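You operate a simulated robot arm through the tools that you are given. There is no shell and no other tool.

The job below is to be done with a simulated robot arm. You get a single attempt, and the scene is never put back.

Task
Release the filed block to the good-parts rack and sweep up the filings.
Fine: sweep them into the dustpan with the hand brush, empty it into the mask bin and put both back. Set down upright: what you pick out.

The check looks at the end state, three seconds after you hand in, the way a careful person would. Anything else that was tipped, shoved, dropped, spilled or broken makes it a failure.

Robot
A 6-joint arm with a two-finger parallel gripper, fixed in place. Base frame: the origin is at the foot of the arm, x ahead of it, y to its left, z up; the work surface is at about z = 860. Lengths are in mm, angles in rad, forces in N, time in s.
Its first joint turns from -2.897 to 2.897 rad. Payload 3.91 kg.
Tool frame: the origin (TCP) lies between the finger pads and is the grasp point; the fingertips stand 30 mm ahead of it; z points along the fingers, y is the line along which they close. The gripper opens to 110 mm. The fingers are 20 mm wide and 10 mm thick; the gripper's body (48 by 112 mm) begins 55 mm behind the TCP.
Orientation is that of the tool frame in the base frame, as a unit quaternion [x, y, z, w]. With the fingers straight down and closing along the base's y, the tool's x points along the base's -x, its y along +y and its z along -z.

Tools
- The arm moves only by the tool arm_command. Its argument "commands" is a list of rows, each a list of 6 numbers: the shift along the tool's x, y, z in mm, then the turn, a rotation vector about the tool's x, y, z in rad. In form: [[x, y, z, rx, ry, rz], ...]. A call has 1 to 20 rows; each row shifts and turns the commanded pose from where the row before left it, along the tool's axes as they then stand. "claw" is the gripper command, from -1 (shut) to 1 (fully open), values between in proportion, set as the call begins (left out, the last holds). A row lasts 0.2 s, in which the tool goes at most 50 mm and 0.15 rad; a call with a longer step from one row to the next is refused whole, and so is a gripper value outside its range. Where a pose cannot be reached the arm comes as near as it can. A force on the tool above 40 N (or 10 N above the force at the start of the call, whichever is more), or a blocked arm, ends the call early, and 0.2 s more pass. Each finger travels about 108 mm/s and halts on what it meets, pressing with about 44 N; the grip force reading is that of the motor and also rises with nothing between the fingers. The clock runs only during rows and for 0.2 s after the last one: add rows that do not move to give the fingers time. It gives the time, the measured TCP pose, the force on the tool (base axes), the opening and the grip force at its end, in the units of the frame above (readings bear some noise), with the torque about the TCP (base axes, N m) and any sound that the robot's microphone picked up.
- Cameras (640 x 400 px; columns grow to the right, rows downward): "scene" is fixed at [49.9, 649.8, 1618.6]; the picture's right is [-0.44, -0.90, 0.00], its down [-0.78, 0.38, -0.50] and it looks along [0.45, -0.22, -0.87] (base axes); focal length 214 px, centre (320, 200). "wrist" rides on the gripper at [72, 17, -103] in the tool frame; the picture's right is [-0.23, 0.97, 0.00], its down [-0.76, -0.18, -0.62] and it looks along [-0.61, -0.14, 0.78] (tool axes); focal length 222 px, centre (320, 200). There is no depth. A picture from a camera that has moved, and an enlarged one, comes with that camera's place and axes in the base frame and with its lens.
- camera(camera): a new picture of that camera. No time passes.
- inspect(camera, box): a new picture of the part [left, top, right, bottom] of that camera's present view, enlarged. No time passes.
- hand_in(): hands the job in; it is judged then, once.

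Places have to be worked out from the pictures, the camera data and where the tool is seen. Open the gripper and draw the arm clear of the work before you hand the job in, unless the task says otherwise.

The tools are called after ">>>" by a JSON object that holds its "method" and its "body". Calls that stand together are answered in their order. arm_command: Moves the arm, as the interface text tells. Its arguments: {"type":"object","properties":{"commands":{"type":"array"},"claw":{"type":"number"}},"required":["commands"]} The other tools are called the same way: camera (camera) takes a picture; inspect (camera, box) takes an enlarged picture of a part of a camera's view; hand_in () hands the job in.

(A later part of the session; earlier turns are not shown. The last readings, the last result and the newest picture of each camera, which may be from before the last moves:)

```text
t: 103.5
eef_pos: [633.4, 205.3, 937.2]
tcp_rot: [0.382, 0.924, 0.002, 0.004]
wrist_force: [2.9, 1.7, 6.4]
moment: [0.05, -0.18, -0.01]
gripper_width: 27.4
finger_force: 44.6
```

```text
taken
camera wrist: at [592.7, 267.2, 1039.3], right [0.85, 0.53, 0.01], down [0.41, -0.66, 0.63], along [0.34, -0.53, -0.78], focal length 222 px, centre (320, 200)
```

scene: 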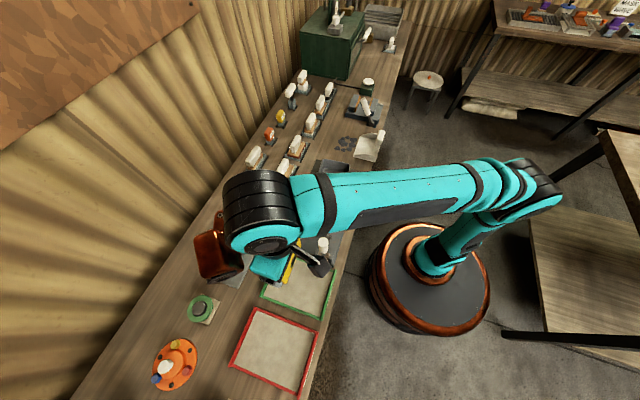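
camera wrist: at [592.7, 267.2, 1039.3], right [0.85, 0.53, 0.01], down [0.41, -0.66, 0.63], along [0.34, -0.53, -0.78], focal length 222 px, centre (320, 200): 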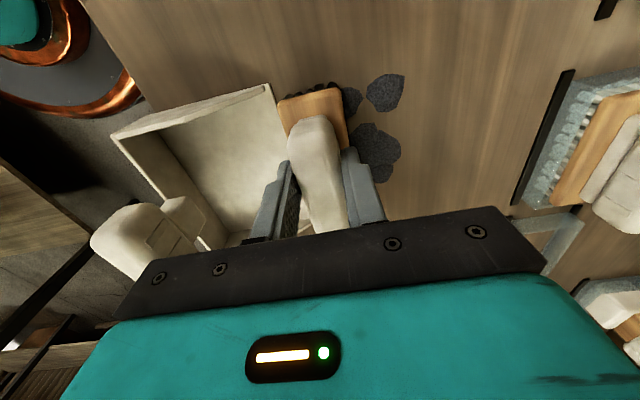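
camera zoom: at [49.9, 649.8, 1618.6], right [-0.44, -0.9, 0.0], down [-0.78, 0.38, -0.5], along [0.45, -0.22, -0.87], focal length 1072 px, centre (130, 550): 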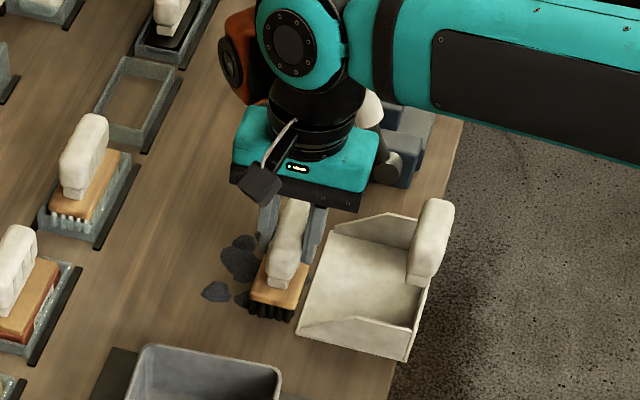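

Now continuing over the lip into the pan with a small rise.

>>> {"method": "arm_command", "body": {"commands": [[0, -5, -3, 0, 0, 0], [0, -6, -3, 0, 0, 0], [0, -10, 0, 0, 0, 0], [0, -10, 0, 0, 0, 0], [0, -10, 0, 0, 0, 0], [0, -10, 0, 0, 0, 0], [0, 0, 0, 0, 0, 0]]}}

>>> {"method": "inspect", "body": {"camera": "scene", "box": [310, 90, 406, 170]}}

>>> {"method": "camera", "body": {"camera": "wrist"}}

```text
t: 105.1
eef_pos: [598.4, 169.4, 943.4]
tcp_rot: [0.383, 0.924, 0.001, 0.004]
wrist_force: [-0.4, -0.2, -1.5]
moment: [0.04, 0.02, 0.01]
gripper_width: 27.8
finger_force: 43.6
```

```text
5.00 times, centred on (358, 130) of scene
camera zoom: at [49.9, 649.8, 1618.6], right [-0.44, -0.9, 0.0], down [-0.78, 0.38, -0.5], along [0.45, -0.22, -0.87], focal length 1072 px, centre (130, 550)
```

zoom: 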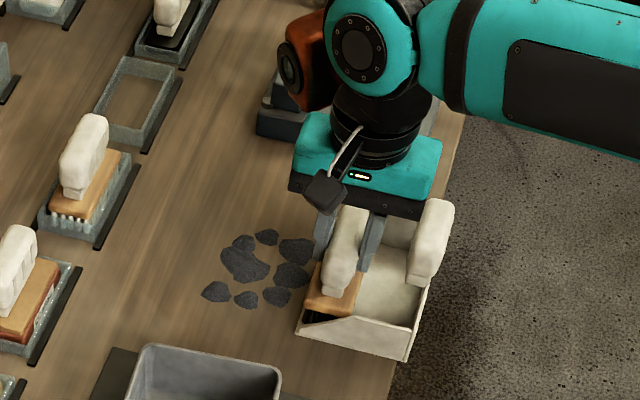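

```text
taken
camera wrist: at [557.8, 231.5, 1045.1], right [0.85, 0.53, 0.01], down [0.41, -0.66, 0.63], along [0.34, -0.53, -0.78], focal length 222 px, centre (320, 200)
```

wrist: 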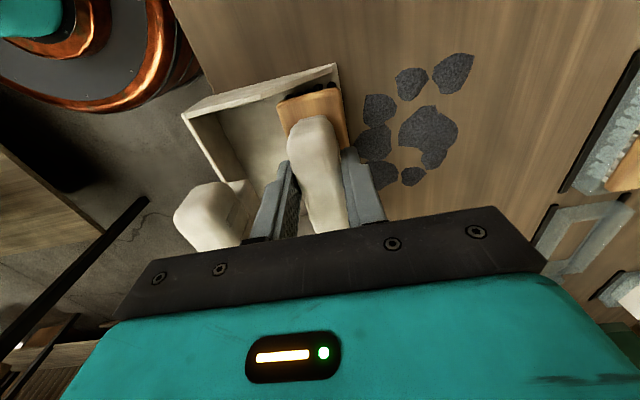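

The filings are unchanged. My tool frame has picked up a small tilt (about 0.007 rad), making the strokes uneven, and I was off-centre, so I'll level the tool and set up a stroke centred on filings and pan (s≈326).

>>> {"method": "arm_command", "body": {"commands": [[0, 0, -30, 0.0068, 0.0059, 0], [0, 0, -25, 0, 0, 0], [0, 45, 0, 0, 0, 0], [-10, 45, 0, 0, 0, 0], [-12, 45, 0, 0, 0, 0], [0, 42, 0, 0, 0, 0], [0, 0, 30, 0, 0, 0], [0, 0, 25, 0, 0, 0], [0, 0, 5, 0, 0, 0], [0, 0, 0, 0, 0, 0]]}}

>>> {"method": "camera", "body": {"camera": "wrist"}}

>>> {"method": "inspect", "body": {"camera": "scene", "box": [310, 90, 406, 170]}}

```text
t: 107.3
eef_pos: [737.6, 281.3, 940.6]
tcp_rot: [0.383, 0.924, -0.001, -0.001]
wrist_force: [0.4, -0.4, -1.2]
moment: [0.03, 0.01, 0.0]
gripper_width: 27.6
finger_force: 44.0
```

```text
taken
camera wrist: at [696.8, 342.1, 1042.9], right [0.85, 0.53, 0.0], down [0.41, -0.66, 0.62], along [0.33, -0.53, -0.78], focal length 222 px, centre (320, 200)
```

wrist: 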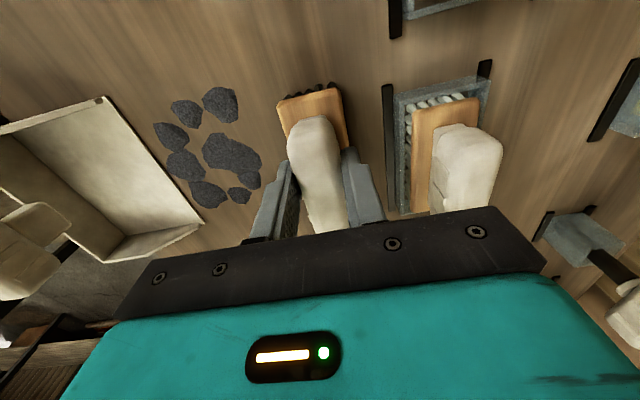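

```text
5.00 times, centred on (358, 130) of scene
camera zoom: at [49.9, 649.8, 1618.6], right [-0.44, -0.9, 0.0], down [-0.78, 0.38, -0.5], along [0.45, -0.22, -0.87], focal length 1072 px, centre (130, 550)
```

zoom: 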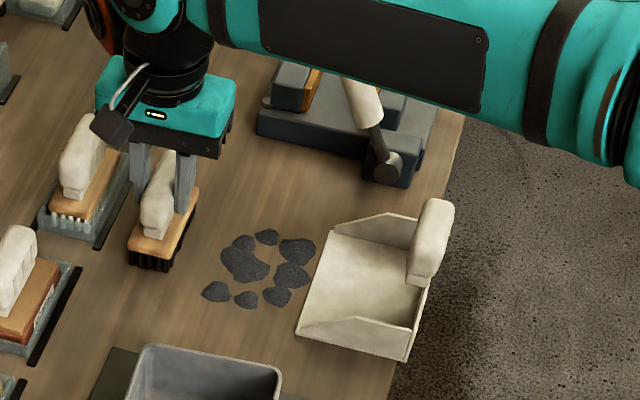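

Level now. Lowering to light contact.

>>> {"method": "arm_command", "body": {"commands": [[-2, 0, 2.5, 0, 0, 0], [0, 0, 1, 0, 0, 0], [0, 0, 0, 0, 0, 0]]}}

>>> {"method": "arm_command", "body": {"commands": [[0, 0, 0.5, 0, 0, 0], [0, 0, 0, 0, 0, 0]]}}

```text
t: 108.1
eef_pos: [738.7, 279.4, 937.9]
tcp_rot: [0.381, 0.924, -0.001, 0.001]
wrist_force: [-11.1, 1.6, 19.9]
moment: [-0.64, 0.03, -0.35]
gripper_width: 27.7
finger_force: 44.2
```

```text
t: 108.8
eef_pos: [739.4, 278.6, 937.0]
tcp_rot: [0.381, 0.924, 0.0, 0.001]
wrist_force: [-8.5, 5.1, 10.5]
moment: [-0.15, 0.13, -0.12]
gripper_width: 27.4
finger_force: 44.2
stopped in row 2: the force on the tool passed its limit at 41 N (the readings are from after the stop); the commanded pose is now the measured one
```

Light contact, level tool. Now one continuous stroke from behind the filings across and into the pan, rising only over the lip.

>>> {"method": "arm_command", "body": {"commands": [[0, -6, -0.3, 0, 0, 0], [0, -13, 0, 0, 0, 0], [0, -13, 0, 0, 0, 0], [0, -13, 0, 0, 0, 0], [0, -13, 0, 0, 0, 0], [0, -13, 0, 0, 0, 0], [0, -13, 0, 0, 0, 0], [0, -13, 0, 0, 0, 0], [0, -13, 0, 0, 0, 0], [0, -13, 0, 0, 0, 0], [0, -7, -2, 0, 0, 0], [0, -8, -3, 0, 0, 0], [0, -13, 0, 0, 0, 0], [0, -13, 0, 0, 0, 0], [0, -13, 0, 0, 0, 0], [0, 0, 0, 0, 0, 0]]}}

>>> {"method": "camera", "body": {"camera": "wrist"}}

>>> {"method": "inspect", "body": {"camera": "scene", "box": [310, 90, 406, 170]}}

```text
t: 110.7
eef_pos: [670.6, 208.3, 937.3]
tcp_rot: [0.382, 0.924, 0.001, 0.002]
wrist_force: [-2.7, 0.7, 5.2]
moment: [-0.08, 0.32, 0.03]
gripper_width: 27.6
finger_force: 44.1
stopped in row 9: the force on the tool passed its limit at 45 N (the readings are from after the stop); the commanded pose is now the measured one
```

```text
taken
camera wrist: at [630.3, 269.5, 1039.3], right [0.85, 0.53, 0.0], down [0.41, -0.66, 0.62], along [0.33, -0.53, -0.78], focal length 222 px, centre (320, 200)
```

wrist: 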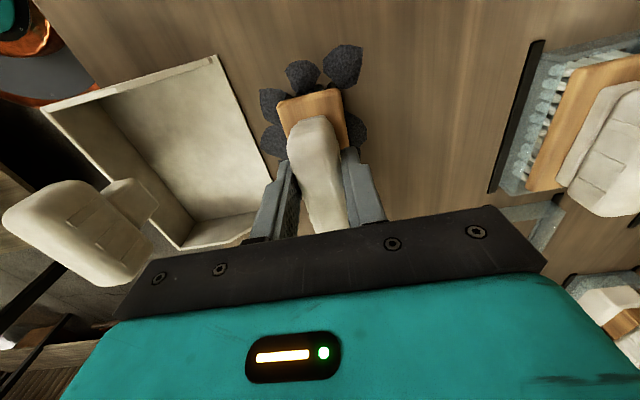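

```text
5.00 times, centred on (358, 130) of scene
camera zoom: at [49.9, 649.8, 1618.6], right [-0.44, -0.9, 0.0], down [-0.78, 0.38, -0.5], along [0.45, -0.22, -0.87], focal length 1072 px, centre (130, 550)
```

zoom: 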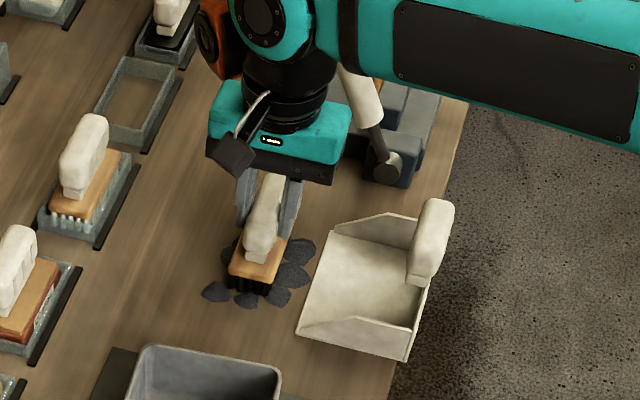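

The force limit tripped mid-stroke. I'll ease 0.5 mm and immediately finish the stroke into the pan.

>>> {"method": "arm_command", "body": {"commands": [[0, -4, -0.3, 0, 0, 0], [0, -8, -0.2, 0, 0, 0], [0, -8, -0.1, 0, 0, 0], [0, -8, -0.1, 0, 0, 0], [0, -7, -2, 0, 0, 0], [0, -8, -3, 0, 0, 0], [0, -12, 0, 0, 0, 0], [0, -12, 0, 0, 0, 0], [0, -10, 0, 0, 0, 0], [0, 0, 0, 0, 0, 0]]}}

>>> {"method": "camera", "body": {"camera": "wrist"}}

>>> {"method": "inspect", "body": {"camera": "scene", "box": [310, 90, 406, 170]}}

```text
t: 112.9
eef_pos: [615.0, 153.9, 941.2]
tcp_rot: [0.382, 0.924, 0.001, 0.001]
wrist_force: [-0.3, 0.7, -1.6]
moment: [0.03, -0.04, 0.01]
gripper_width: 27.4
finger_force: 43.9
```

```text
taken
camera wrist: at [575.2, 215.8, 1043.7], right [0.85, 0.53, 0.0], down [0.41, -0.66, 0.62], along [0.33, -0.53, -0.78], focal length 222 px, centre (320, 200)
```

wrist: 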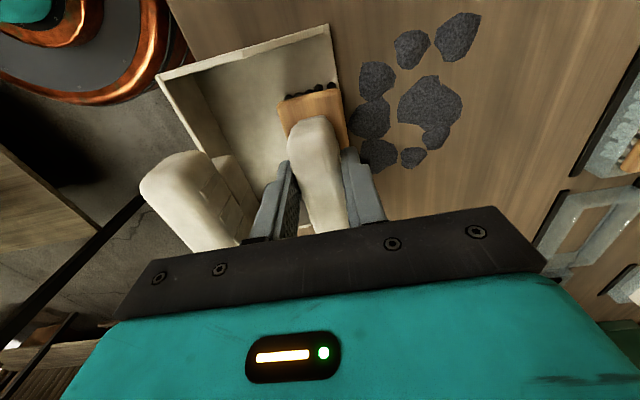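

```text
5.00 times, centred on (358, 130) of scene
camera zoom: at [49.9, 649.8, 1618.6], right [-0.44, -0.9, 0.0], down [-0.78, 0.38, -0.5], along [0.45, -0.22, -0.87], focal length 1072 px, centre (130, 550)
```

zoom: 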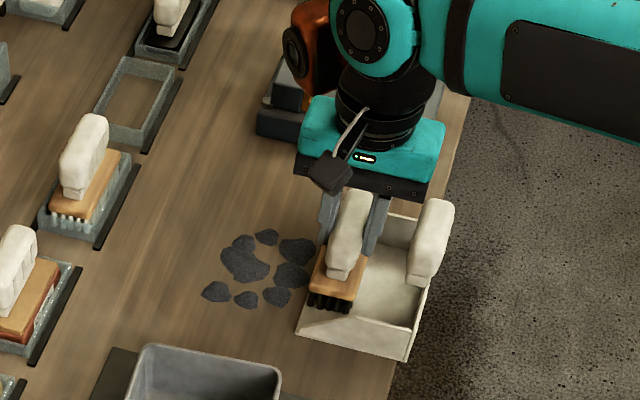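

The filings still look unchanged from here. I'll compare them at the same high zoom as before for any shrinkage or displacement, and check inside the pan.

>>> {"method": "inspect", "body": {"camera": "scene", "box": [332, 132, 364, 154]}}

>>> {"method": "inspect", "body": {"camera": "scene", "box": [350, 130, 390, 164]}}

>>> {"method": "inspect", "body": {"camera": "wrist", "box": [260, 60, 360, 130]}}

```text
16.00 times, centred on (348, 143) of scene
camera zoom: at [49.9, 649.8, 1618.6], right [-0.44, -0.9, 0.0], down [-0.78, 0.38, -0.5], along [0.45, -0.22, -0.87], focal length 3432 px, centre (-128, 1112)
```

zoom: 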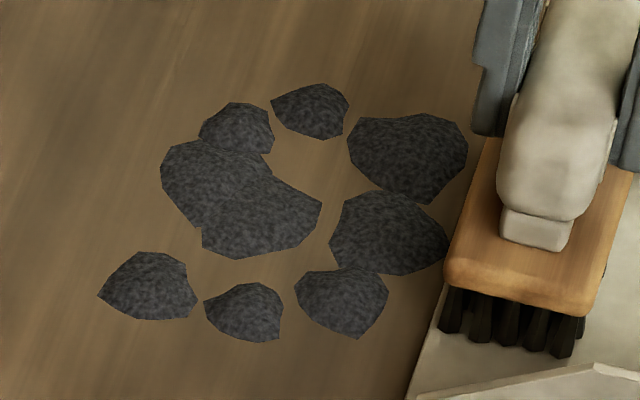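

```text
11.76 times, centred on (370, 147) of scene
camera zoom: at [49.9, 649.8, 1618.6], right [-0.44, -0.9, 0.0], down [-0.78, 0.38, -0.5], along [0.45, -0.22, -0.87], focal length 2523 px, centre (-268, 824)
```

zoom: 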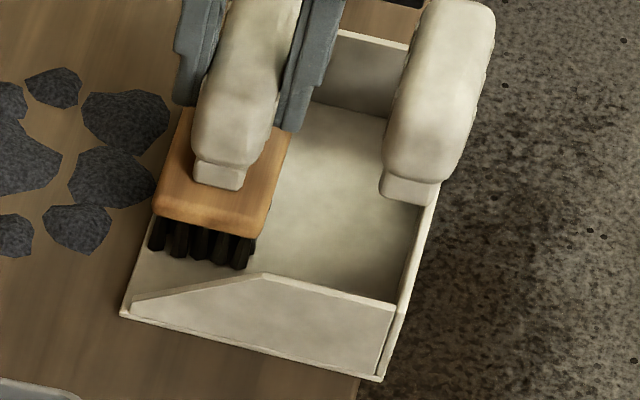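

```text
5.71 times, centred on (310, 95) of wrist
camera zoom: at [575.2, 215.8, 1043.7], right [0.85, 0.53, 0.0], down [0.41, -0.66, 0.62], along [0.33, -0.53, -0.78], focal length 1269 px, centre (377, 800)
```

zoom: 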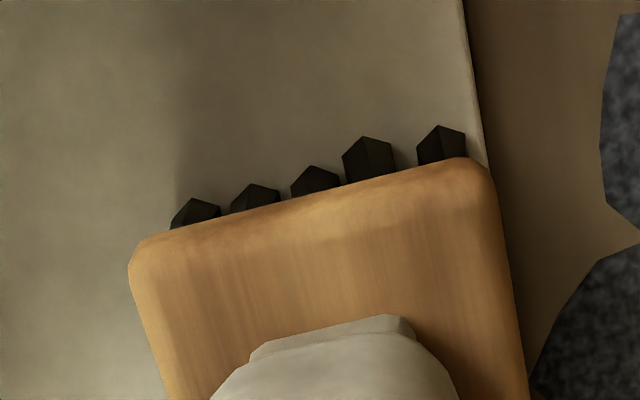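

The filings are pristine. I'll try one more careful stroke with steadier contact and slower speed before questioning the brush choice.

>>> {"method": "arm_command", "body": {"commands": [[0, 0, -30, 0, 0, 0], [0, 0, -25, 0, 0, 0], [0, 45, 0, 0, 0, 0], [0, 45, 0, 0, 0, 0], [0, 45, 0, 0, 0, 0], [0, 18, 0, -0.001, -0.002, 0], [0, 0, 30, 0, 0, 0], [0, 0, 25, 0, 0, 0], [0, 0, 2, 0, 0, 0], [0, 0, 0, 0, 0, 0]]}}

>>> {"method": "arm_command", "body": {"commands": [[0, 0, 1, 0, 0, 0], [0, 0, 0.5, 0, 0, 0], [0, 0, 0, 0, 0, 0]]}}

```text
t: 115.1
eef_pos: [725.9, 262.9, 940.7]
tcp_rot: [0.381, 0.924, 0.001, 0.003]
wrist_force: [0.2, 0.3, -1.5]
moment: [0.01, 0.0, 0.0]
gripper_width: 27.7
finger_force: 43.9
```

```text
t: 115.9
eef_pos: [723.9, 262.2, 937.9]
tcp_rot: [0.382, 0.924, 0.002, 0.003]
wrist_force: [-0.3, 0.7, -3.0]
moment: [0.07, 0.02, -0.03]
gripper_width: 27.5
finger_force: 44.6
```

>>> {"method": "arm_command", "body": {"commands": [[0, 0, 0.8, 0.006, 0.004, 0], [0, 0, 0.4, 0, 0, 0], [0, 0, 0, 0, 0, 0]]}}

```text
t: 116.7
eef_pos: [724.2, 262.7, 939.3]
tcp_rot: [0.382, 0.924, -0.002, 0.001]
wrist_force: [0.0, 0.2, -1.7]
moment: [0.04, 0.01, 0.02]
gripper_width: 27.8
finger_force: 43.6
```

Still free; lowering a little more.

>>> {"method": "arm_command", "body": {"commands": [[0, 0, 1, 0, 0, 0], [0, 0, 0.5, 0, 0, 0], [0, 0, 0, 0, 0, 0]]}}

```text
t: 117.5
eef_pos: [723.1, 262.5, 935.6]
tcp_rot: [0.382, 0.924, 0.0, 0.0]
wrist_force: [-4.6, 4.7, 10.7]
moment: [-0.14, -0.12, 0.01]
gripper_width: 27.6
finger_force: 43.9
```

Contact at 12 N with the tool level. Slow stroke now.

>>> {"method": "arm_command", "body": {"commands": [[0, -6, 0, 0, 0, 0], [0, -6, 0, 0, 0, 0], [0, -6, 0, 0, 0, 0], [0, -6, 0, 0, 0, 0], [0, -6, 0, 0, 0, 0], [0, -6, 0, 0, 0, 0], [0, -6, 0, 0, 0, 0], [0, -6, 0, 0, 0, 0], [0, -6, 0, 0, 0, 0], [0, -6, 0, 0, 0, 0], [0, -6, 0, 0, 0, 0], [0, -6, 0, 0, 0, 0], [0, -6, 0, 0, 0, 0], [0, -6, 0, 0, 0, 0], [0, -6, 0, 0, 0, 0], [0, -6, 0, 0, 0, 0], [0, -6, 0, 0, 0, 0], [0, -3, 0, 0, 0, 0]]}}

>>> {"method": "inspect", "body": {"camera": "scene", "box": [310, 90, 406, 170]}}

>>> {"method": "camera", "body": {"camera": "wrist"}}

```text
t: 121.3
eef_pos: [650.6, 188.6, 936.8]
tcp_rot: [0.382, 0.924, 0.0, 0.0]
wrist_force: [14.7, 12.7, 25.2]
moment: [0.55, -0.82, 0.17]
gripper_width: 27.4
finger_force: 43.9
```

```text
5.00 times, centred on (358, 130) of scene
camera zoom: at [49.9, 649.8, 1618.6], right [-0.44, -0.9, 0.0], down [-0.78, 0.38, -0.5], along [0.45, -0.22, -0.87], focal length 1072 px, centre (130, 550)
```

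zoom: 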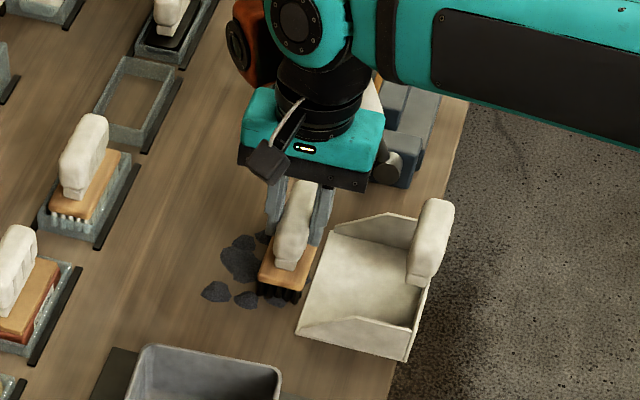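

```text
taken
camera wrist: at [610.5, 249.5, 1039.1], right [0.85, 0.53, 0.0], down [0.41, -0.66, 0.62], along [0.33, -0.53, -0.78], focal length 222 px, centre (320, 200)
```

wrist: 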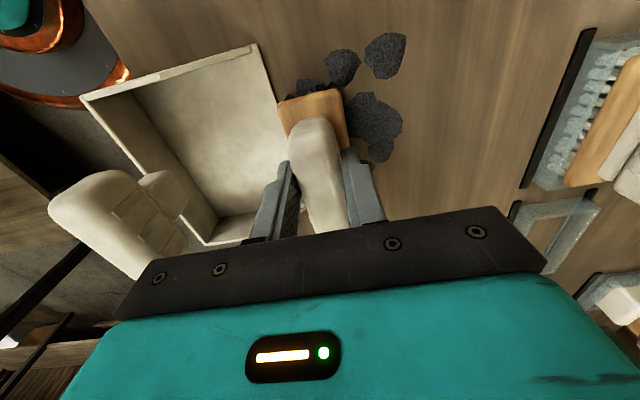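

A continuous contact stroke; I'll carry it over the lip and touch the pan floor lightly to complete the motion.

>>> {"method": "arm_command", "body": {"commands": [[0, -4, -3, 0, 0, 0], [0, -6, -2.5, 0, 0, 0], [0, -10, 0, 0, 0, 0], [0, -10, 0, 0, 0, 0], [0, -10, 0, 0, 0, 0], [0, -6, 0.5, 0, 0, 0], [0, 0, 0.5, 0, 0, 0], [0, 0, 0, 0, 0, 0]]}}

>>> {"method": "inspect", "body": {"camera": "scene", "box": [310, 90, 406, 170]}}

```text
t: 123.1
eef_pos: [618.6, 155.4, 941.6]
tcp_rot: [0.382, 0.924, -0.001, 0.0]
wrist_force: [0.8, 0.6, -1.7]
moment: [-0.02, -0.01, -0.02]
gripper_width: 27.6
finger_force: 44.0
```

```text
5.00 times, centred on (358, 130) of scene
camera zoom: at [49.9, 649.8, 1618.6], right [-0.44, -0.9, 0.0], down [-0.78, 0.38, -0.5], along [0.45, -0.22, -0.87], focal length 1072 px, centre (130, 550)
```

zoom: 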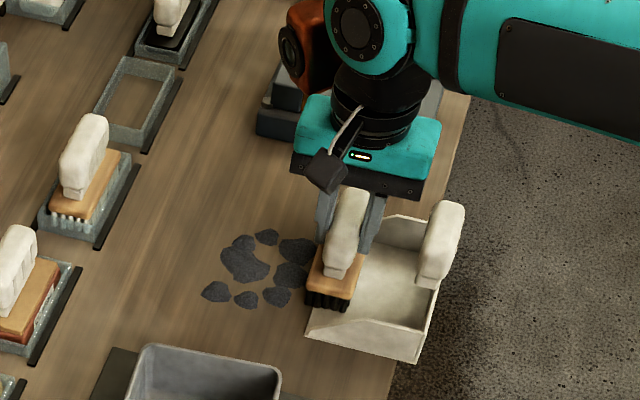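

The black-bristled brush leaves the filings untouched even under firm contact (and my late lift nudged the pan about 10 mm toward me, which I'll correct when returning it). I'll return this brush to its holder and try the adjacent white-tufted brush.

>>> {"method": "arm_command", "body": {"commands": [[0, 0, -20, 0, 0, 0], [0, 0, -40, 0, 0, 0], [0, 0, -40, 0, 0, 0], [0, 43, 0, 0, 0, 0], [0, 43, 0, 0, 0, 0], [0, 43, 0, 0, 0, 0], [0, 43.7, 0, 0, 0, 0], [-42, 0, 0, 0, 0, 0], [-42, 0, 0, 0, 0, 0], [-42, 0, 0, 0, 0, 0], [-42.3, 0, 0, 0, 0, 0], [0, 30, 0, 0, 0, 0], [0, 30, 0, 0, 0, 0], [0, 30.9, 0, 0, 0, 0], [0, 0, 0, 0, 0, 0], [0, 0, 0, 0, 0, 0]]}}

>>> {"method": "camera", "body": {"camera": "wrist"}}

>>> {"method": "inspect", "body": {"camera": "scene", "box": [296, 65, 352, 115]}}

```text
t: 126.5
eef_pos: [921.3, 221.1, 1040.5]
tcp_rot: [0.382, 0.924, -0.001, 0.0]
wrist_force: [1.0, -0.9, -1.9]
moment: [-0.01, 0.03, -0.03]
gripper_width: 27.6
finger_force: 43.8
```

```text
taken
camera wrist: at [882.5, 283.2, 1143.2], right [0.85, 0.53, 0.0], down [0.41, -0.66, 0.62], along [0.33, -0.53, -0.78], focal length 222 px, centre (320, 200)
```

wrist: 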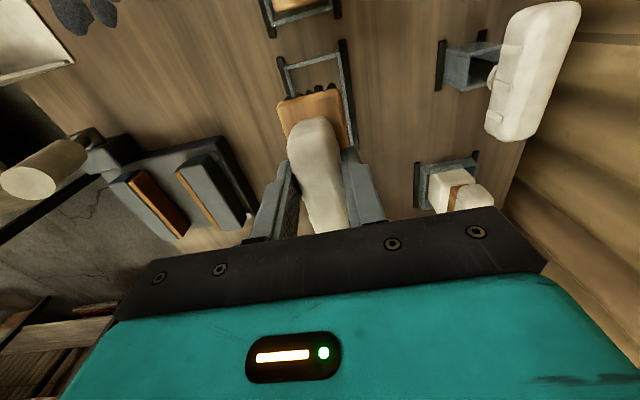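

```text
8.00 times, centred on (324, 90) of scene
camera zoom: at [49.9, 649.8, 1618.6], right [-0.44, -0.9, 0.0], down [-0.78, 0.38, -0.5], along [0.45, -0.22, -0.87], focal length 1716 px, centre (288, 1080)
```

zoom: 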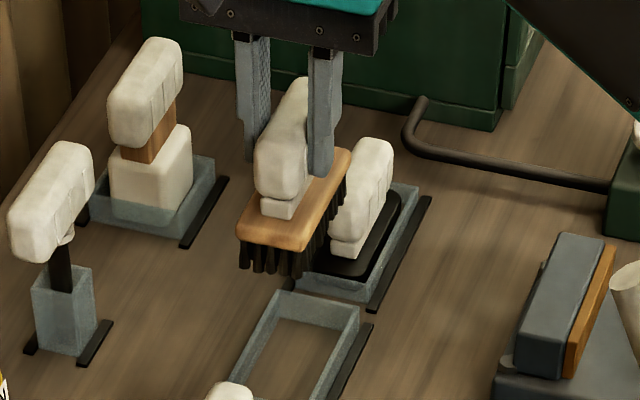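

Aligning 3 mm farther out and lowering until just above the holder to verify.

>>> {"method": "arm_command", "body": {"commands": [[-0.7, 3, 20, 0, 0, 0], [0, 0, 25, 0, 0, 0], [0, 0, 15, 0, 0, 0], [0, 0, 0, 0, 0, 0]]}}

>>> {"method": "inspect", "body": {"camera": "scene", "box": [300, 85, 348, 120]}}

>>> {"method": "inspect", "body": {"camera": "wrist", "box": [250, 30, 390, 170]}}

```text
t: 127.5
eef_pos: [924.1, 224.0, 981.4]
tcp_rot: [0.382, 0.924, -0.002, -0.001]
wrist_force: [0.4, -0.1, -2.6]
moment: [-0.01, 0.01, 0.0]
gripper_width: 27.7
finger_force: 44.0
```

```text
11.43 times, centred on (324, 102) of scene
camera zoom: at [49.9, 649.8, 1618.6], right [-0.44, -0.9, 0.0], down [-0.78, 0.38, -0.5], along [0.45, -0.22, -0.87], focal length 2451 px, centre (274, 1314)
```

zoom: 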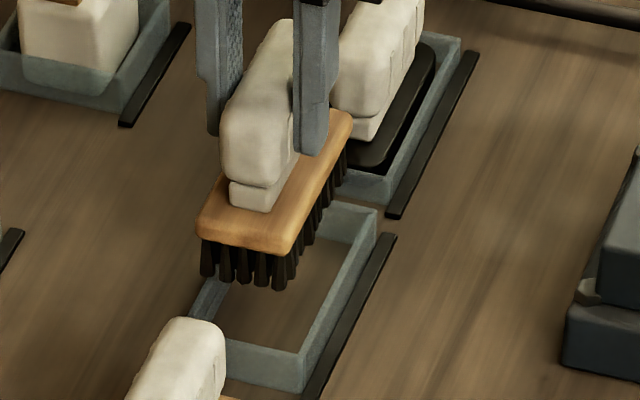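

```text
2.86 times, centred on (320, 100) of wrist
camera zoom: at [884.7, 285.9, 1083.5], right [0.85, 0.53, 0.0], down [0.41, -0.66, 0.62], along [0.33, -0.53, -0.78], focal length 635 px, centre (320, 486)
```

zoom: 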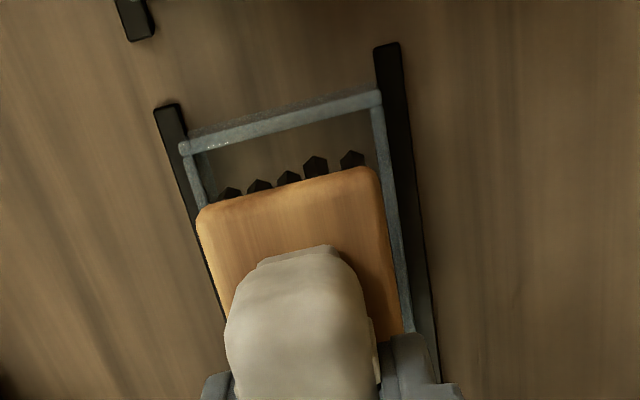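

The bristles line up with the holder opening. Lowering into it slowly.

>>> {"method": "arm_command", "body": {"commands": [[0, 0, 12, 0, 0, 0], [0, 0, 12, 0, 0, 0], [0, 0, 8, 0, 0, 0], [0, 0, 6, 0, 0, 0], [0, 0, 3, 0, 0, 0], [0, 0, 0, 0, 0, 0]]}}

>>> {"method": "inspect", "body": {"camera": "scene", "box": [300, 85, 348, 120]}}

```text
t: 128.9
eef_pos: [926.4, 223.4, 939.4]
tcp_rot: [0.381, 0.924, -0.001, 0.0]
wrist_force: [-1.1, -0.6, -2.2]
moment: [0.01, 0.03, 0.0]
gripper_width: 27.6
finger_force: 43.8
```

```text
11.43 times, centred on (324, 102) of scene
camera zoom: at [49.9, 649.8, 1618.6], right [-0.44, -0.9, 0.0], down [-0.78, 0.38, -0.5], along [0.45, -0.22, -0.87], focal length 2451 px, centre (274, 1314)
```

zoom: 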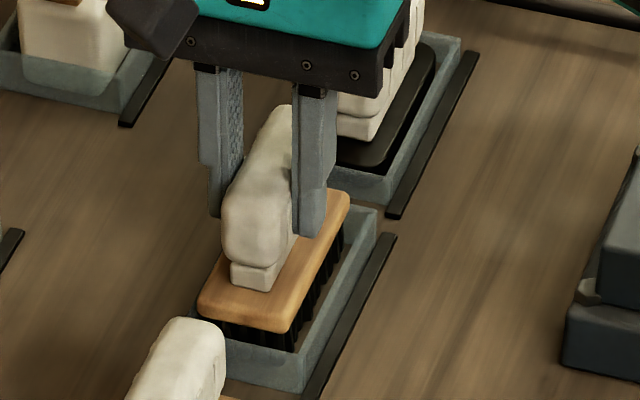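

Inside the holder; final lowering to contact and release.

>>> {"method": "arm_command", "body": {"commands": [[0, 0, 1, 0, 0, 0], [0, 0, 1, 0, 0, 0], [0, 0, 0.7, 0, 0, 0], [0, 0, 0, 0, 0, 0]]}}

>>> {"method": "arm_command", "body": {"commands": [[0, 0, 0, 0, 0, 0], [0, 0, 0, 0, 0, 0], [0, 0, 0, 0, 0, 0]], "claw": 0.1}}

>>> {"method": "inspect", "body": {"camera": "scene", "box": [300, 85, 348, 120]}}

```text
t: 129.9
eef_pos: [926.4, 223.5, 936.8]
tcp_rot: [0.381, 0.925, -0.001, 0.0]
wrist_force: [1.2, -0.1, -1.9]
moment: [0.06, 0.0, -0.01]
gripper_width: 27.6
finger_force: 44.3
```

```text
t: 130.7
eef_pos: [926.8, 223.2, 937.5]
tcp_rot: [0.381, 0.924, -0.001, -0.001]
wrist_force: [-0.3, 0.2, -0.5]
moment: [-0.01, 0.0, -0.01]
gripper_width: 60.7
finger_force: 0.0
```

```text
11.43 times, centred on (324, 102) of scene
camera zoom: at [49.9, 649.8, 1618.6], right [-0.44, -0.9, 0.0], down [-0.78, 0.38, -0.5], along [0.45, -0.22, -0.87], focal length 2451 px, centre (274, 1314)
```

zoom: 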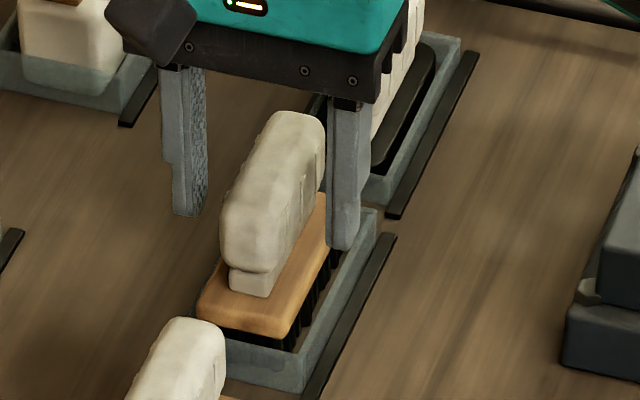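

Brush returned. Now rising and moving over the white-tufted brush (centre about s≈354, d≈809).

>>> {"method": "arm_command", "body": {"commands": [[0, 0, -15, 0, 0, 0], [0, 0, -30, 0, 0, 0], [0, 0, -40, 0, 0, 0], [0, 0, -45, 0, 0, 0], [40, 0, 0, 0, 0, 0], [45, 0, 0, 0, 0, 0], [43, 0, 0, 0, 0, 0], [15, 0, 0, 0, 0, 0], [0, 0, 0, 0, 0, 0]], "claw": 0.27}}

>>> {"method": "camera", "body": {"camera": "wrist"}}

>>> {"method": "inspect", "body": {"camera": "wrist", "box": [250, 30, 390, 170]}}

>>> {"method": "inspect", "body": {"camera": "scene", "box": [284, 85, 340, 135]}}

```text
t: 132.7
eef_pos: [828.4, 323.7, 1068.6]
tcp_rot: [0.381, 0.924, -0.001, 0.0]
wrist_force: [-0.5, -0.2, -0.3]
moment: [-0.03, 0.03, 0.0]
gripper_width: 69.9
finger_force: 0.1
```

```text
taken
camera wrist: at [788.6, 384.3, 1172.0], right [0.85, 0.53, 0.0], down [0.41, -0.66, 0.62], along [0.33, -0.53, -0.78], focal length 222 px, centre (320, 200)
```

wrist: 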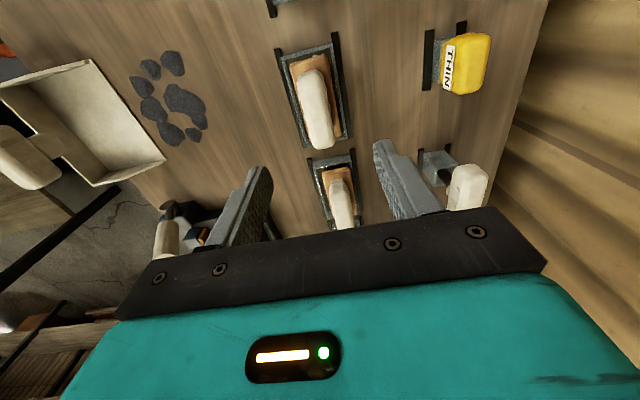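

```text
2.86 times, centred on (320, 100) of wrist
camera zoom: at [788.6, 384.3, 1172.0], right [0.85, 0.53, 0.0], down [0.41, -0.66, 0.62], along [0.33, -0.53, -0.78], focal length 635 px, centre (320, 486)
```

zoom: 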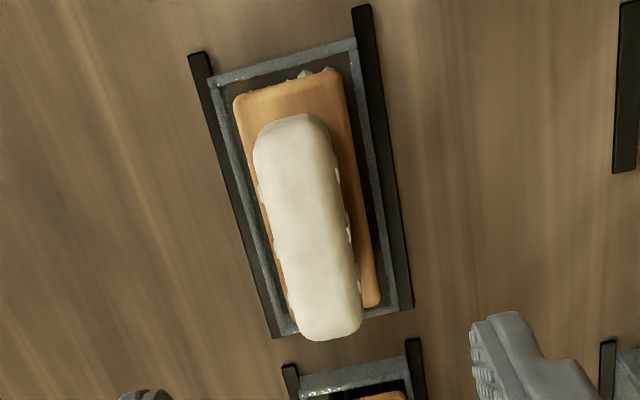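

```text
8.00 times, centred on (312, 110) of scene
camera zoom: at [49.9, 649.8, 1618.6], right [-0.44, -0.9, 0.0], down [-0.78, 0.38, -0.5], along [0.45, -0.22, -0.87], focal length 1716 px, centre (384, 920)
```

zoom: 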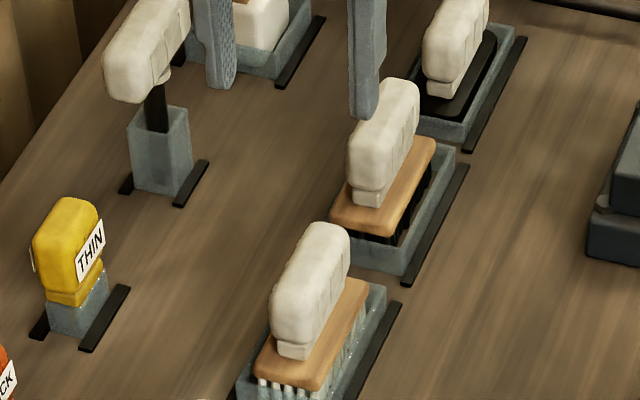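

B's plate is centred at s≈356, d≈810 with the same dimensions. Aligning and descending to grip it.

>>> {"method": "arm_command", "body": {"commands": [[2.4, -4.2, 30, 0, 0, 0], [0, 0, 40, 0, 0, 0], [0, 0, 30, 0, 0, 0], [0, 0, 15, 0, 0, 0], [0, 0, 10, 0, 0, 0], [0, 0, 5, 0, 0, 0], [0, 0, 0, 0, 0, 0]]}}

>>> {"method": "camera", "body": {"camera": "wrist"}}

>>> {"method": "inspect", "body": {"camera": "scene", "box": [284, 85, 340, 135]}}

```text
t: 134.3
eef_pos: [820.0, 323.9, 937.4]
tcp_rot: [0.382, 0.924, -0.001, -0.001]
wrist_force: [0.8, 0.0, -1.0]
moment: [0.0, 0.04, -0.01]
gripper_width: 70.0
finger_force: 0.0
```

```text
taken
camera wrist: at [781.0, 385.5, 1040.0], right [0.85, 0.53, 0.0], down [0.41, -0.66, 0.62], along [0.33, -0.53, -0.78], focal length 222 px, centre (320, 200)
```

wrist: 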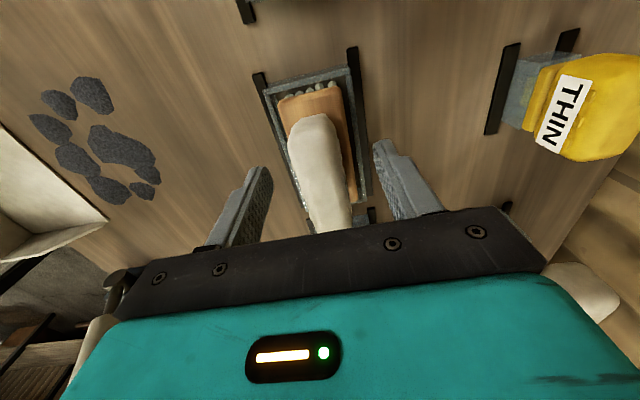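

```text
8.00 times, centred on (312, 110) of scene
camera zoom: at [49.9, 649.8, 1618.6], right [-0.44, -0.9, 0.0], down [-0.78, 0.38, -0.5], along [0.45, -0.22, -0.87], focal length 1716 px, centre (384, 920)
```

zoom: 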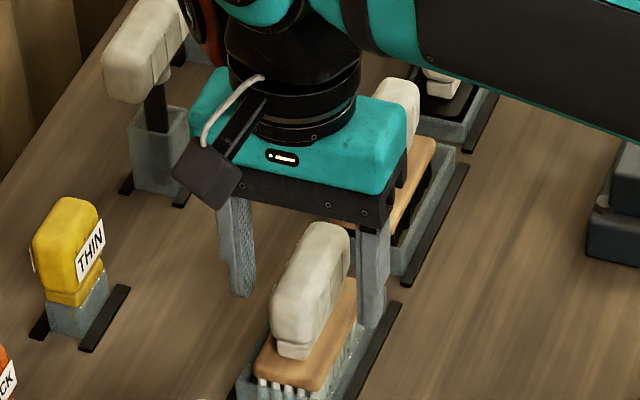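

Fingers straddle the handle; small nudge and close.

>>> {"method": "arm_command", "body": {"commands": [[-3, 1, 0, 0, 0, 0], [0, 0, 0, 0, 0, 0]]}}

>>> {"method": "arm_command", "body": {"commands": [[0, 0, 0, 0, 0, 0], [0, 0, 0, 0, 0, 0], [0, 0, 0, 0, 0, 0]], "claw": -1}}

>>> {"method": "arm_command", "body": {"commands": [[0, 0, -5, 0, 0, 0], [0, 0, -10, 0, 0, 0], [0, 0, -15, 0, 0, 0], [0, 0, -20, 0, 0, 0], [0, 0, -25, 0, 0, 0], [0, 0, -25, 0, 0, 0], [0, 0, 0, 0, 0, 0]]}}

>>> {"method": "camera", "body": {"camera": "wrist"}}

>>> {"method": "inspect", "body": {"camera": "scene", "box": [284, 80, 340, 130]}}

```text
t: 134.9
eef_pos: [823.1, 322.1, 937.3]
tcp_rot: [0.382, 0.924, -0.001, 0.0]
wrist_force: [-1.1, -0.6, 0.5]
moment: [-0.02, -0.04, 0.01]
gripper_width: 70.0
finger_force: 0.2
```

```text
t: 135.7
eef_pos: [824.4, 322.8, 937.8]
tcp_rot: [0.382, 0.924, 0.0, 0.0]
wrist_force: [-0.2, 0.0, 0.1]
moment: [-0.03, 0.01, -0.01]
gripper_width: 27.8
finger_force: 43.9
```

```text
t: 137.3
eef_pos: [824.6, 321.0, 1035.9]
tcp_rot: [0.382, 0.924, -0.001, 0.0]
wrist_force: [0.5, 0.0, -2.0]
moment: [0.01, -0.01, 0.02]
gripper_width: 27.6
finger_force: 44.1
```

```text
taken
camera wrist: at [784.7, 383.3, 1139.1], right [0.85, 0.53, 0.0], down [0.41, -0.66, 0.62], along [0.33, -0.53, -0.78], focal length 222 px, centre (320, 200)
```

wrist: 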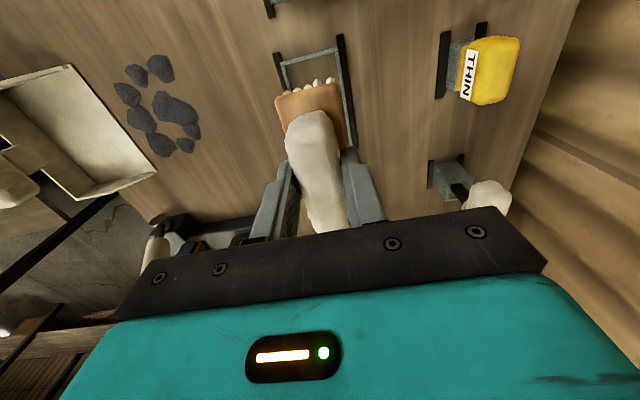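

```text
8.00 times, centred on (312, 105) of scene
camera zoom: at [49.9, 649.8, 1618.6], right [-0.44, -0.9, 0.0], down [-0.78, 0.38, -0.5], along [0.45, -0.22, -0.87], focal length 1716 px, centre (384, 960)
```

zoom: 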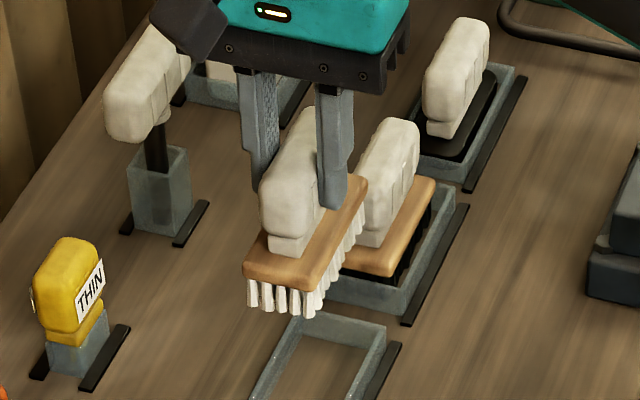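

These are cream natural bristles. Return pose noted: s≈354.6, d≈810.8, z≈937.5. Moving behind the filings for a centred stroke.

>>> {"method": "arm_command", "body": {"commands": [[0, -30, 0, 0, 0, 0], [0, -30, 0, 0, 0, 0], [15, -30, 0, 0, 0, 0], [15, 0, 0, 0, 0, 0], [0, 0, 30, 0, 0, 0], [0, 0, 35, 0, 0, 0], [0, 0, 28, 0, 0, 0], [0, 0, 2, 0, 0, 0], [0, 0, 0, 0, 0, 0]]}}

>>> {"method": "arm_command", "body": {"commands": [[0, 0, 1, 0, 0, 0], [0, 0, 1, 0, 0, 0], [0, 0, 0, 0, 0, 0]]}}

```text
t: 139.3
eef_pos: [737.1, 280.8, 943.3]
tcp_rot: [0.382, 0.924, -0.002, 0.0]
wrist_force: [0.0, -0.4, -1.2]
moment: [0.01, -0.02, 0.0]
gripper_width: 27.7
finger_force: 43.9
```

```text
t: 140.1
eef_pos: [738.2, 281.1, 940.8]
tcp_rot: [0.382, 0.924, 0.0, 0.0]
wrist_force: [0.9, -0.1, -1.8]
moment: [0.0, -0.02, 0.02]
gripper_width: 27.9
finger_force: 44.1
```

Still above the bench; lowering the remaining few mm to light contact.

>>> {"method": "arm_command", "body": {"commands": [[0, 0, 1, 0, 0, 0], [0, 0, 1, 0, 0, 0], [0, 0, 1, 0, 0, 0], [0, 0, 0, 0, 0, 0]]}}

>>> {"method": "arm_command", "body": {"commands": [[0, 0, 0.7, 0, 0, 0], [0, 0, 0, 0, 0, 0]]}}

```text
t: 141.1
eef_pos: [736.9, 280.1, 936.9]
tcp_rot: [0.382, 0.924, -0.002, -0.001]
wrist_force: [0.4, -0.8, -2.2]
moment: [0.02, 0.02, 0.01]
gripper_width: 27.7
finger_force: 44.4
```

```text
t: 141.7
eef_pos: [738.6, 280.9, 937.7]
tcp_rot: [0.382, 0.924, 0.0, 0.0]
wrist_force: [-1.1, -1.6, 3.5]
moment: [0.04, -0.05, -0.05]
gripper_width: 27.6
finger_force: 44.3
```

Light contact. Adding a touch and sweeping slowly toward the pan, stopping well before the lip.

>>> {"method": "arm_command", "body": {"commands": [[0, -4, 0.3, 0, 0, 0], [0, -8, 0, 0, 0, 0], [0, -8, 0, 0, 0, 0], [0, -8, 0, 0, 0, 0], [0, -8, 0, 0, 0, 0], [0, -8, 0, 0, 0, 0], [0, -8, 0, 0, 0, 0], [0, -8, 0, 0, 0, 0], [0, 0, 0, 0, 0, 0]]}}

>>> {"method": "inspect", "body": {"camera": "scene", "box": [310, 90, 406, 170]}}

>>> {"method": "camera", "body": {"camera": "wrist"}}

```text
t: 143.7
eef_pos: [693.6, 237.9, 938.0]
tcp_rot: [0.382, 0.924, -0.001, 0.0]
wrist_force: [1.4, 2.7, 7.6]
moment: [0.1, -0.07, 0.02]
gripper_width: 27.5
finger_force: 44.0
```

```text
5.00 times, centred on (358, 130) of scene
camera zoom: at [49.9, 649.8, 1618.6], right [-0.44, -0.9, 0.0], down [-0.78, 0.38, -0.5], along [0.45, -0.22, -0.87], focal length 1072 px, centre (130, 550)
```

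zoom: 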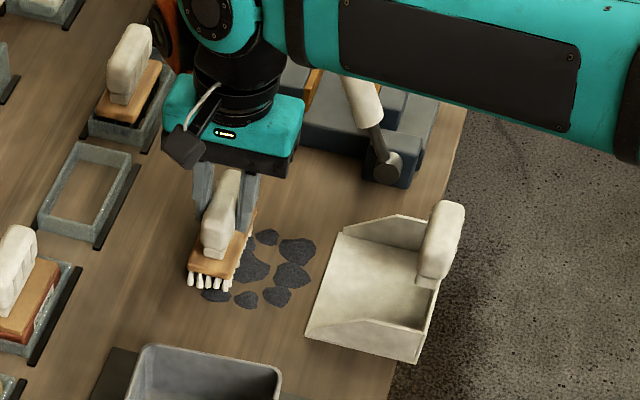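

```text
taken
camera wrist: at [654.7, 300.0, 1039.3], right [0.85, 0.53, 0.0], down [0.41, -0.66, 0.62], along [0.33, -0.53, -0.78], focal length 222 px, centre (320, 200)
```

wrist: 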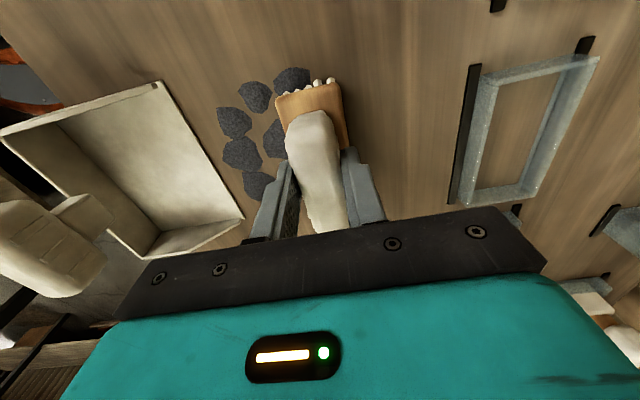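

Contact is steady at about 8 N. Continuing the stroke.

>>> {"method": "arm_command", "body": {"commands": [[0, -8, 0, 0, 0, 0], [0, -8, 0, 0, 0, 0], [0, -8, 0, 0, 0, 0], [0, -8, 0, 0, 0, 0], [0, -8, 0, 0, 0, 0], [0, -8, 0, 0, 0, 0], [0, -8, 0, 0, 0, 0], [0, -8, 0, 0, 0, 0], [0, 0, 0, 0, 0, 0]]}}

>>> {"method": "inspect", "body": {"camera": "scene", "box": [310, 90, 406, 170]}}

>>> {"method": "camera", "body": {"camera": "wrist"}}

```text
t: 145.7
eef_pos: [651.5, 192.5, 938.0]
tcp_rot: [0.382, 0.924, 0.0, 0.0]
wrist_force: [0.1, 0.8, -2.6]
moment: [0.04, -0.01, -0.01]
gripper_width: 27.5
finger_force: 44.3
```

```text
5.00 times, centred on (358, 130) of scene
camera zoom: at [49.9, 649.8, 1618.6], right [-0.44, -0.9, 0.0], down [-0.78, 0.38, -0.5], along [0.45, -0.22, -0.87], focal length 1072 px, centre (130, 550)
```

zoom: 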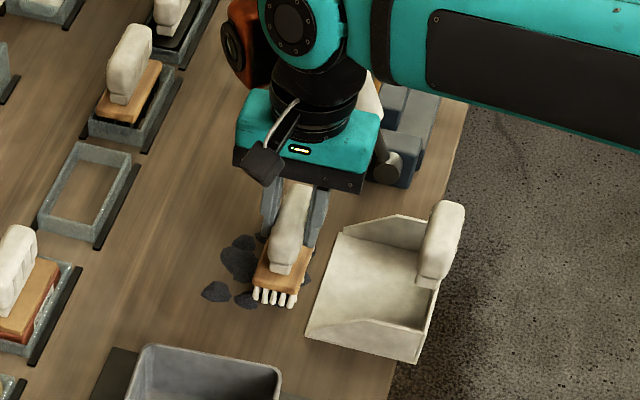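

```text
taken
camera wrist: at [610.8, 254.3, 1039.5], right [0.85, 0.53, 0.0], down [0.41, -0.66, 0.62], along [0.33, -0.53, -0.78], focal length 222 px, centre (320, 200)
```

wrist: 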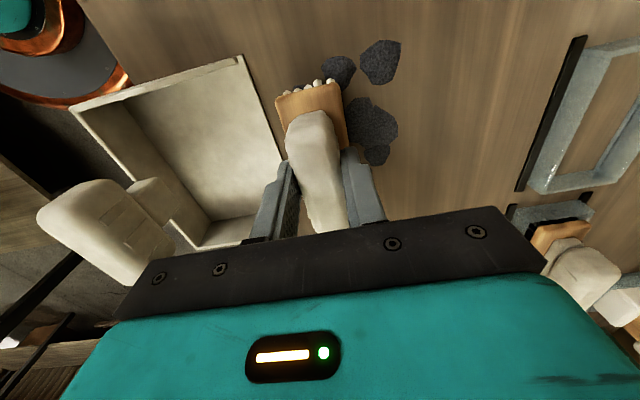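

Same so far; I'll finish into the pan, rising early to avoid the lip.

>>> {"method": "arm_command", "body": {"commands": [[0, -7, 0.2, 0, 0, 0], [0, -4, -4, 0, 0, 0], [0, -3, -3, 0, 0, 0], [0, -10, 0, 0, 0, 0], [0, -12, 0, 0, 0, 0], [0, -12, 0, 0, 0, 0], [0, -10, 0, 0, 0, 0], [0, 0, 0, 0, 0, 0]]}}

>>> {"method": "inspect", "body": {"camera": "scene", "box": [310, 90, 406, 170]}}

```text
t: 147.5
eef_pos: [608.2, 151.7, 942.2]
tcp_rot: [0.382, 0.924, -0.001, 0.0]
wrist_force: [-0.1, -0.1, -2.5]
moment: [-0.02, -0.01, -0.01]
gripper_width: 27.7
finger_force: 44.5
```

```text
5.00 times, centred on (358, 130) of scene
camera zoom: at [49.9, 649.8, 1618.6], right [-0.44, -0.9, 0.0], down [-0.78, 0.38, -0.5], along [0.45, -0.22, -0.87], focal length 1072 px, centre (130, 550)
```

zoom: 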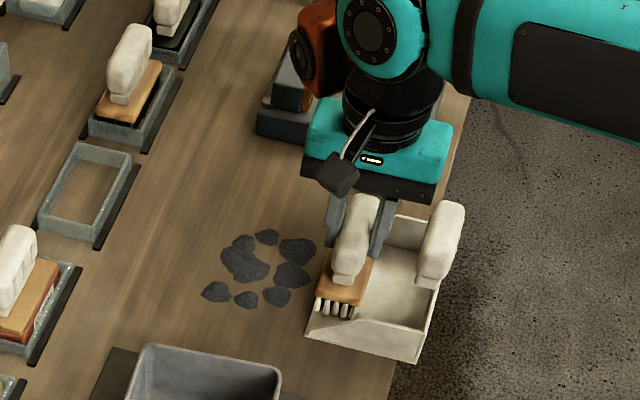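

Still unchanged with this brush as well. I'll test a brisker continuous stroke in case speed matters, going back behind the filings first.

>>> {"method": "arm_command", "body": {"commands": [[0, 0, -30, 0, 0, 0], [0, 0, -25, 0, 0, 0], [0, 45, 0, 0, 0, 0], [0, 45, 0, 0, 0, 0], [0, 45, 0, 0, 0, 0], [0, 43, 0, 0, 0, 0], [0, 0, 30, 0, 0, 0], [0, 0, 25, 0, 0, 0], [0, 0, 4, 0, 0, 0], [0, 0, 1, 0, 0, 0], [0, 0, 0, 0, 0, 0]]}}

>>> {"method": "arm_command", "body": {"commands": [[0, 0, 0.7, 0, 0, 0], [0, 0, 0.5, 0, 0, 0], [0, 0, 0, 0, 0, 0]]}}

```text
t: 149.9
eef_pos: [735.0, 278.1, 937.0]
tcp_rot: [0.382, 0.924, -0.001, -0.001]
wrist_force: [0.4, 0.0, -1.5]
moment: [-0.02, 0.02, 0.01]
gripper_width: 27.7
finger_force: 44.2
```

```text
t: 150.7
eef_pos: [735.7, 277.9, 937.2]
tcp_rot: [0.382, 0.924, 0.0, -0.001]
wrist_force: [-0.2, -0.2, 9.1]
moment: [0.04, 0.12, 0.03]
gripper_width: 27.7
finger_force: 44.4
```

>>> {"method": "arm_command", "body": {"commands": [[0, -20, 0, 0, 0, 0], [0, -30, 0, 0, 0, 0], [0, -30, 0, 0, 0, 0], [0, -30, 0, 0, 0, 0], [0, -18, -1, 0, 0, 0], [0, -8, -5, 0, 0, 0], [0, -20, 0, 0, 0, 0], [0, -20, 0, 0, 0, 0], [0, 0, 0, 0, 0, 0]]}}

>>> {"method": "inspect", "body": {"camera": "scene", "box": [310, 90, 406, 170]}}

```text
t: 152.7
eef_pos: [610.2, 151.0, 942.3]
tcp_rot: [0.382, 0.924, -0.001, 0.0]
wrist_force: [0.2, -0.7, -1.6]
moment: [0.01, 0.05, -0.01]
gripper_width: 27.5
finger_force: 44.2
```

```text
5.00 times, centred on (358, 130) of scene
camera zoom: at [49.9, 649.8, 1618.6], right [-0.44, -0.9, 0.0], down [-0.78, 0.38, -0.5], along [0.45, -0.22, -0.87], focal length 1072 px, centre (130, 550)
```

zoom: 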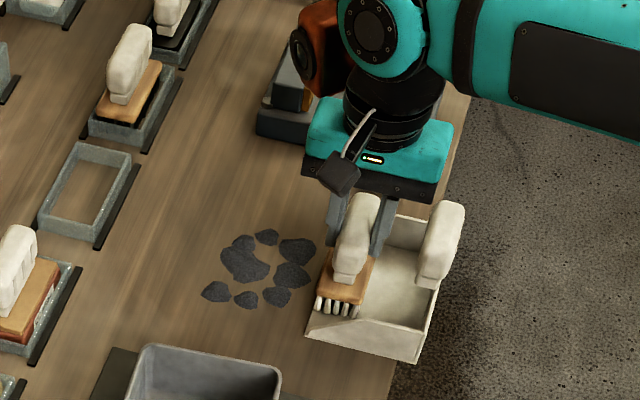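

No effect from either of these brushes. I'll return this one to its holder and take a closer look at the third, long narrow brush in the rear row.

>>> {"method": "arm_command", "body": {"commands": [[0, 0, -20, 0, 0, 0], [0, 0, -40, 0, 0, 0], [0, 0, -36, 0, 0, 0], [0, 45, 0, 0, 0, 0], [0, 45, 0, 0, 0, 0], [0, 45, 0, 0, 0, 0], [-15, 45, 0, 0, 0, 0], [-15, 40, 0, 0, 0, 0], [0, 35, 0, 0, 0, 0], [0, 0, 0, 0, 0, 0], [0, 0, 0, 0, 0, 0]]}}

>>> {"method": "camera", "body": {"camera": "wrist"}}

```text
t: 155.1
eef_pos: [809.5, 312.1, 1041.8]
tcp_rot: [0.382, 0.924, -0.001, -0.001]
wrist_force: [-0.6, 0.0, -1.0]
moment: [0.03, 0.03, 0.0]
gripper_width: 27.4
finger_force: 43.5
```

```text
taken
camera wrist: at [770.7, 373.1, 1143.8], right [0.85, 0.53, 0.0], down [0.41, -0.66, 0.62], along [0.33, -0.53, -0.78], focal length 222 px, centre (320, 200)
```

wrist: 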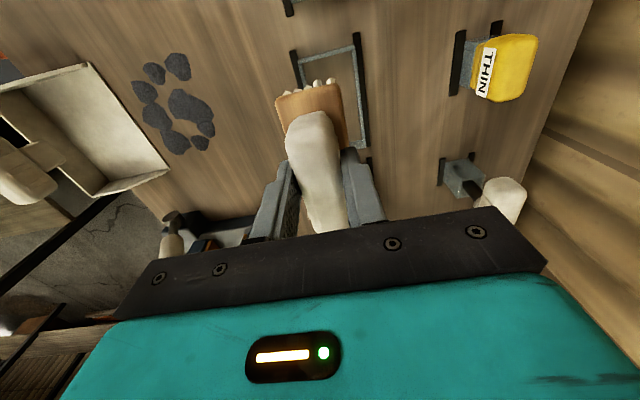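

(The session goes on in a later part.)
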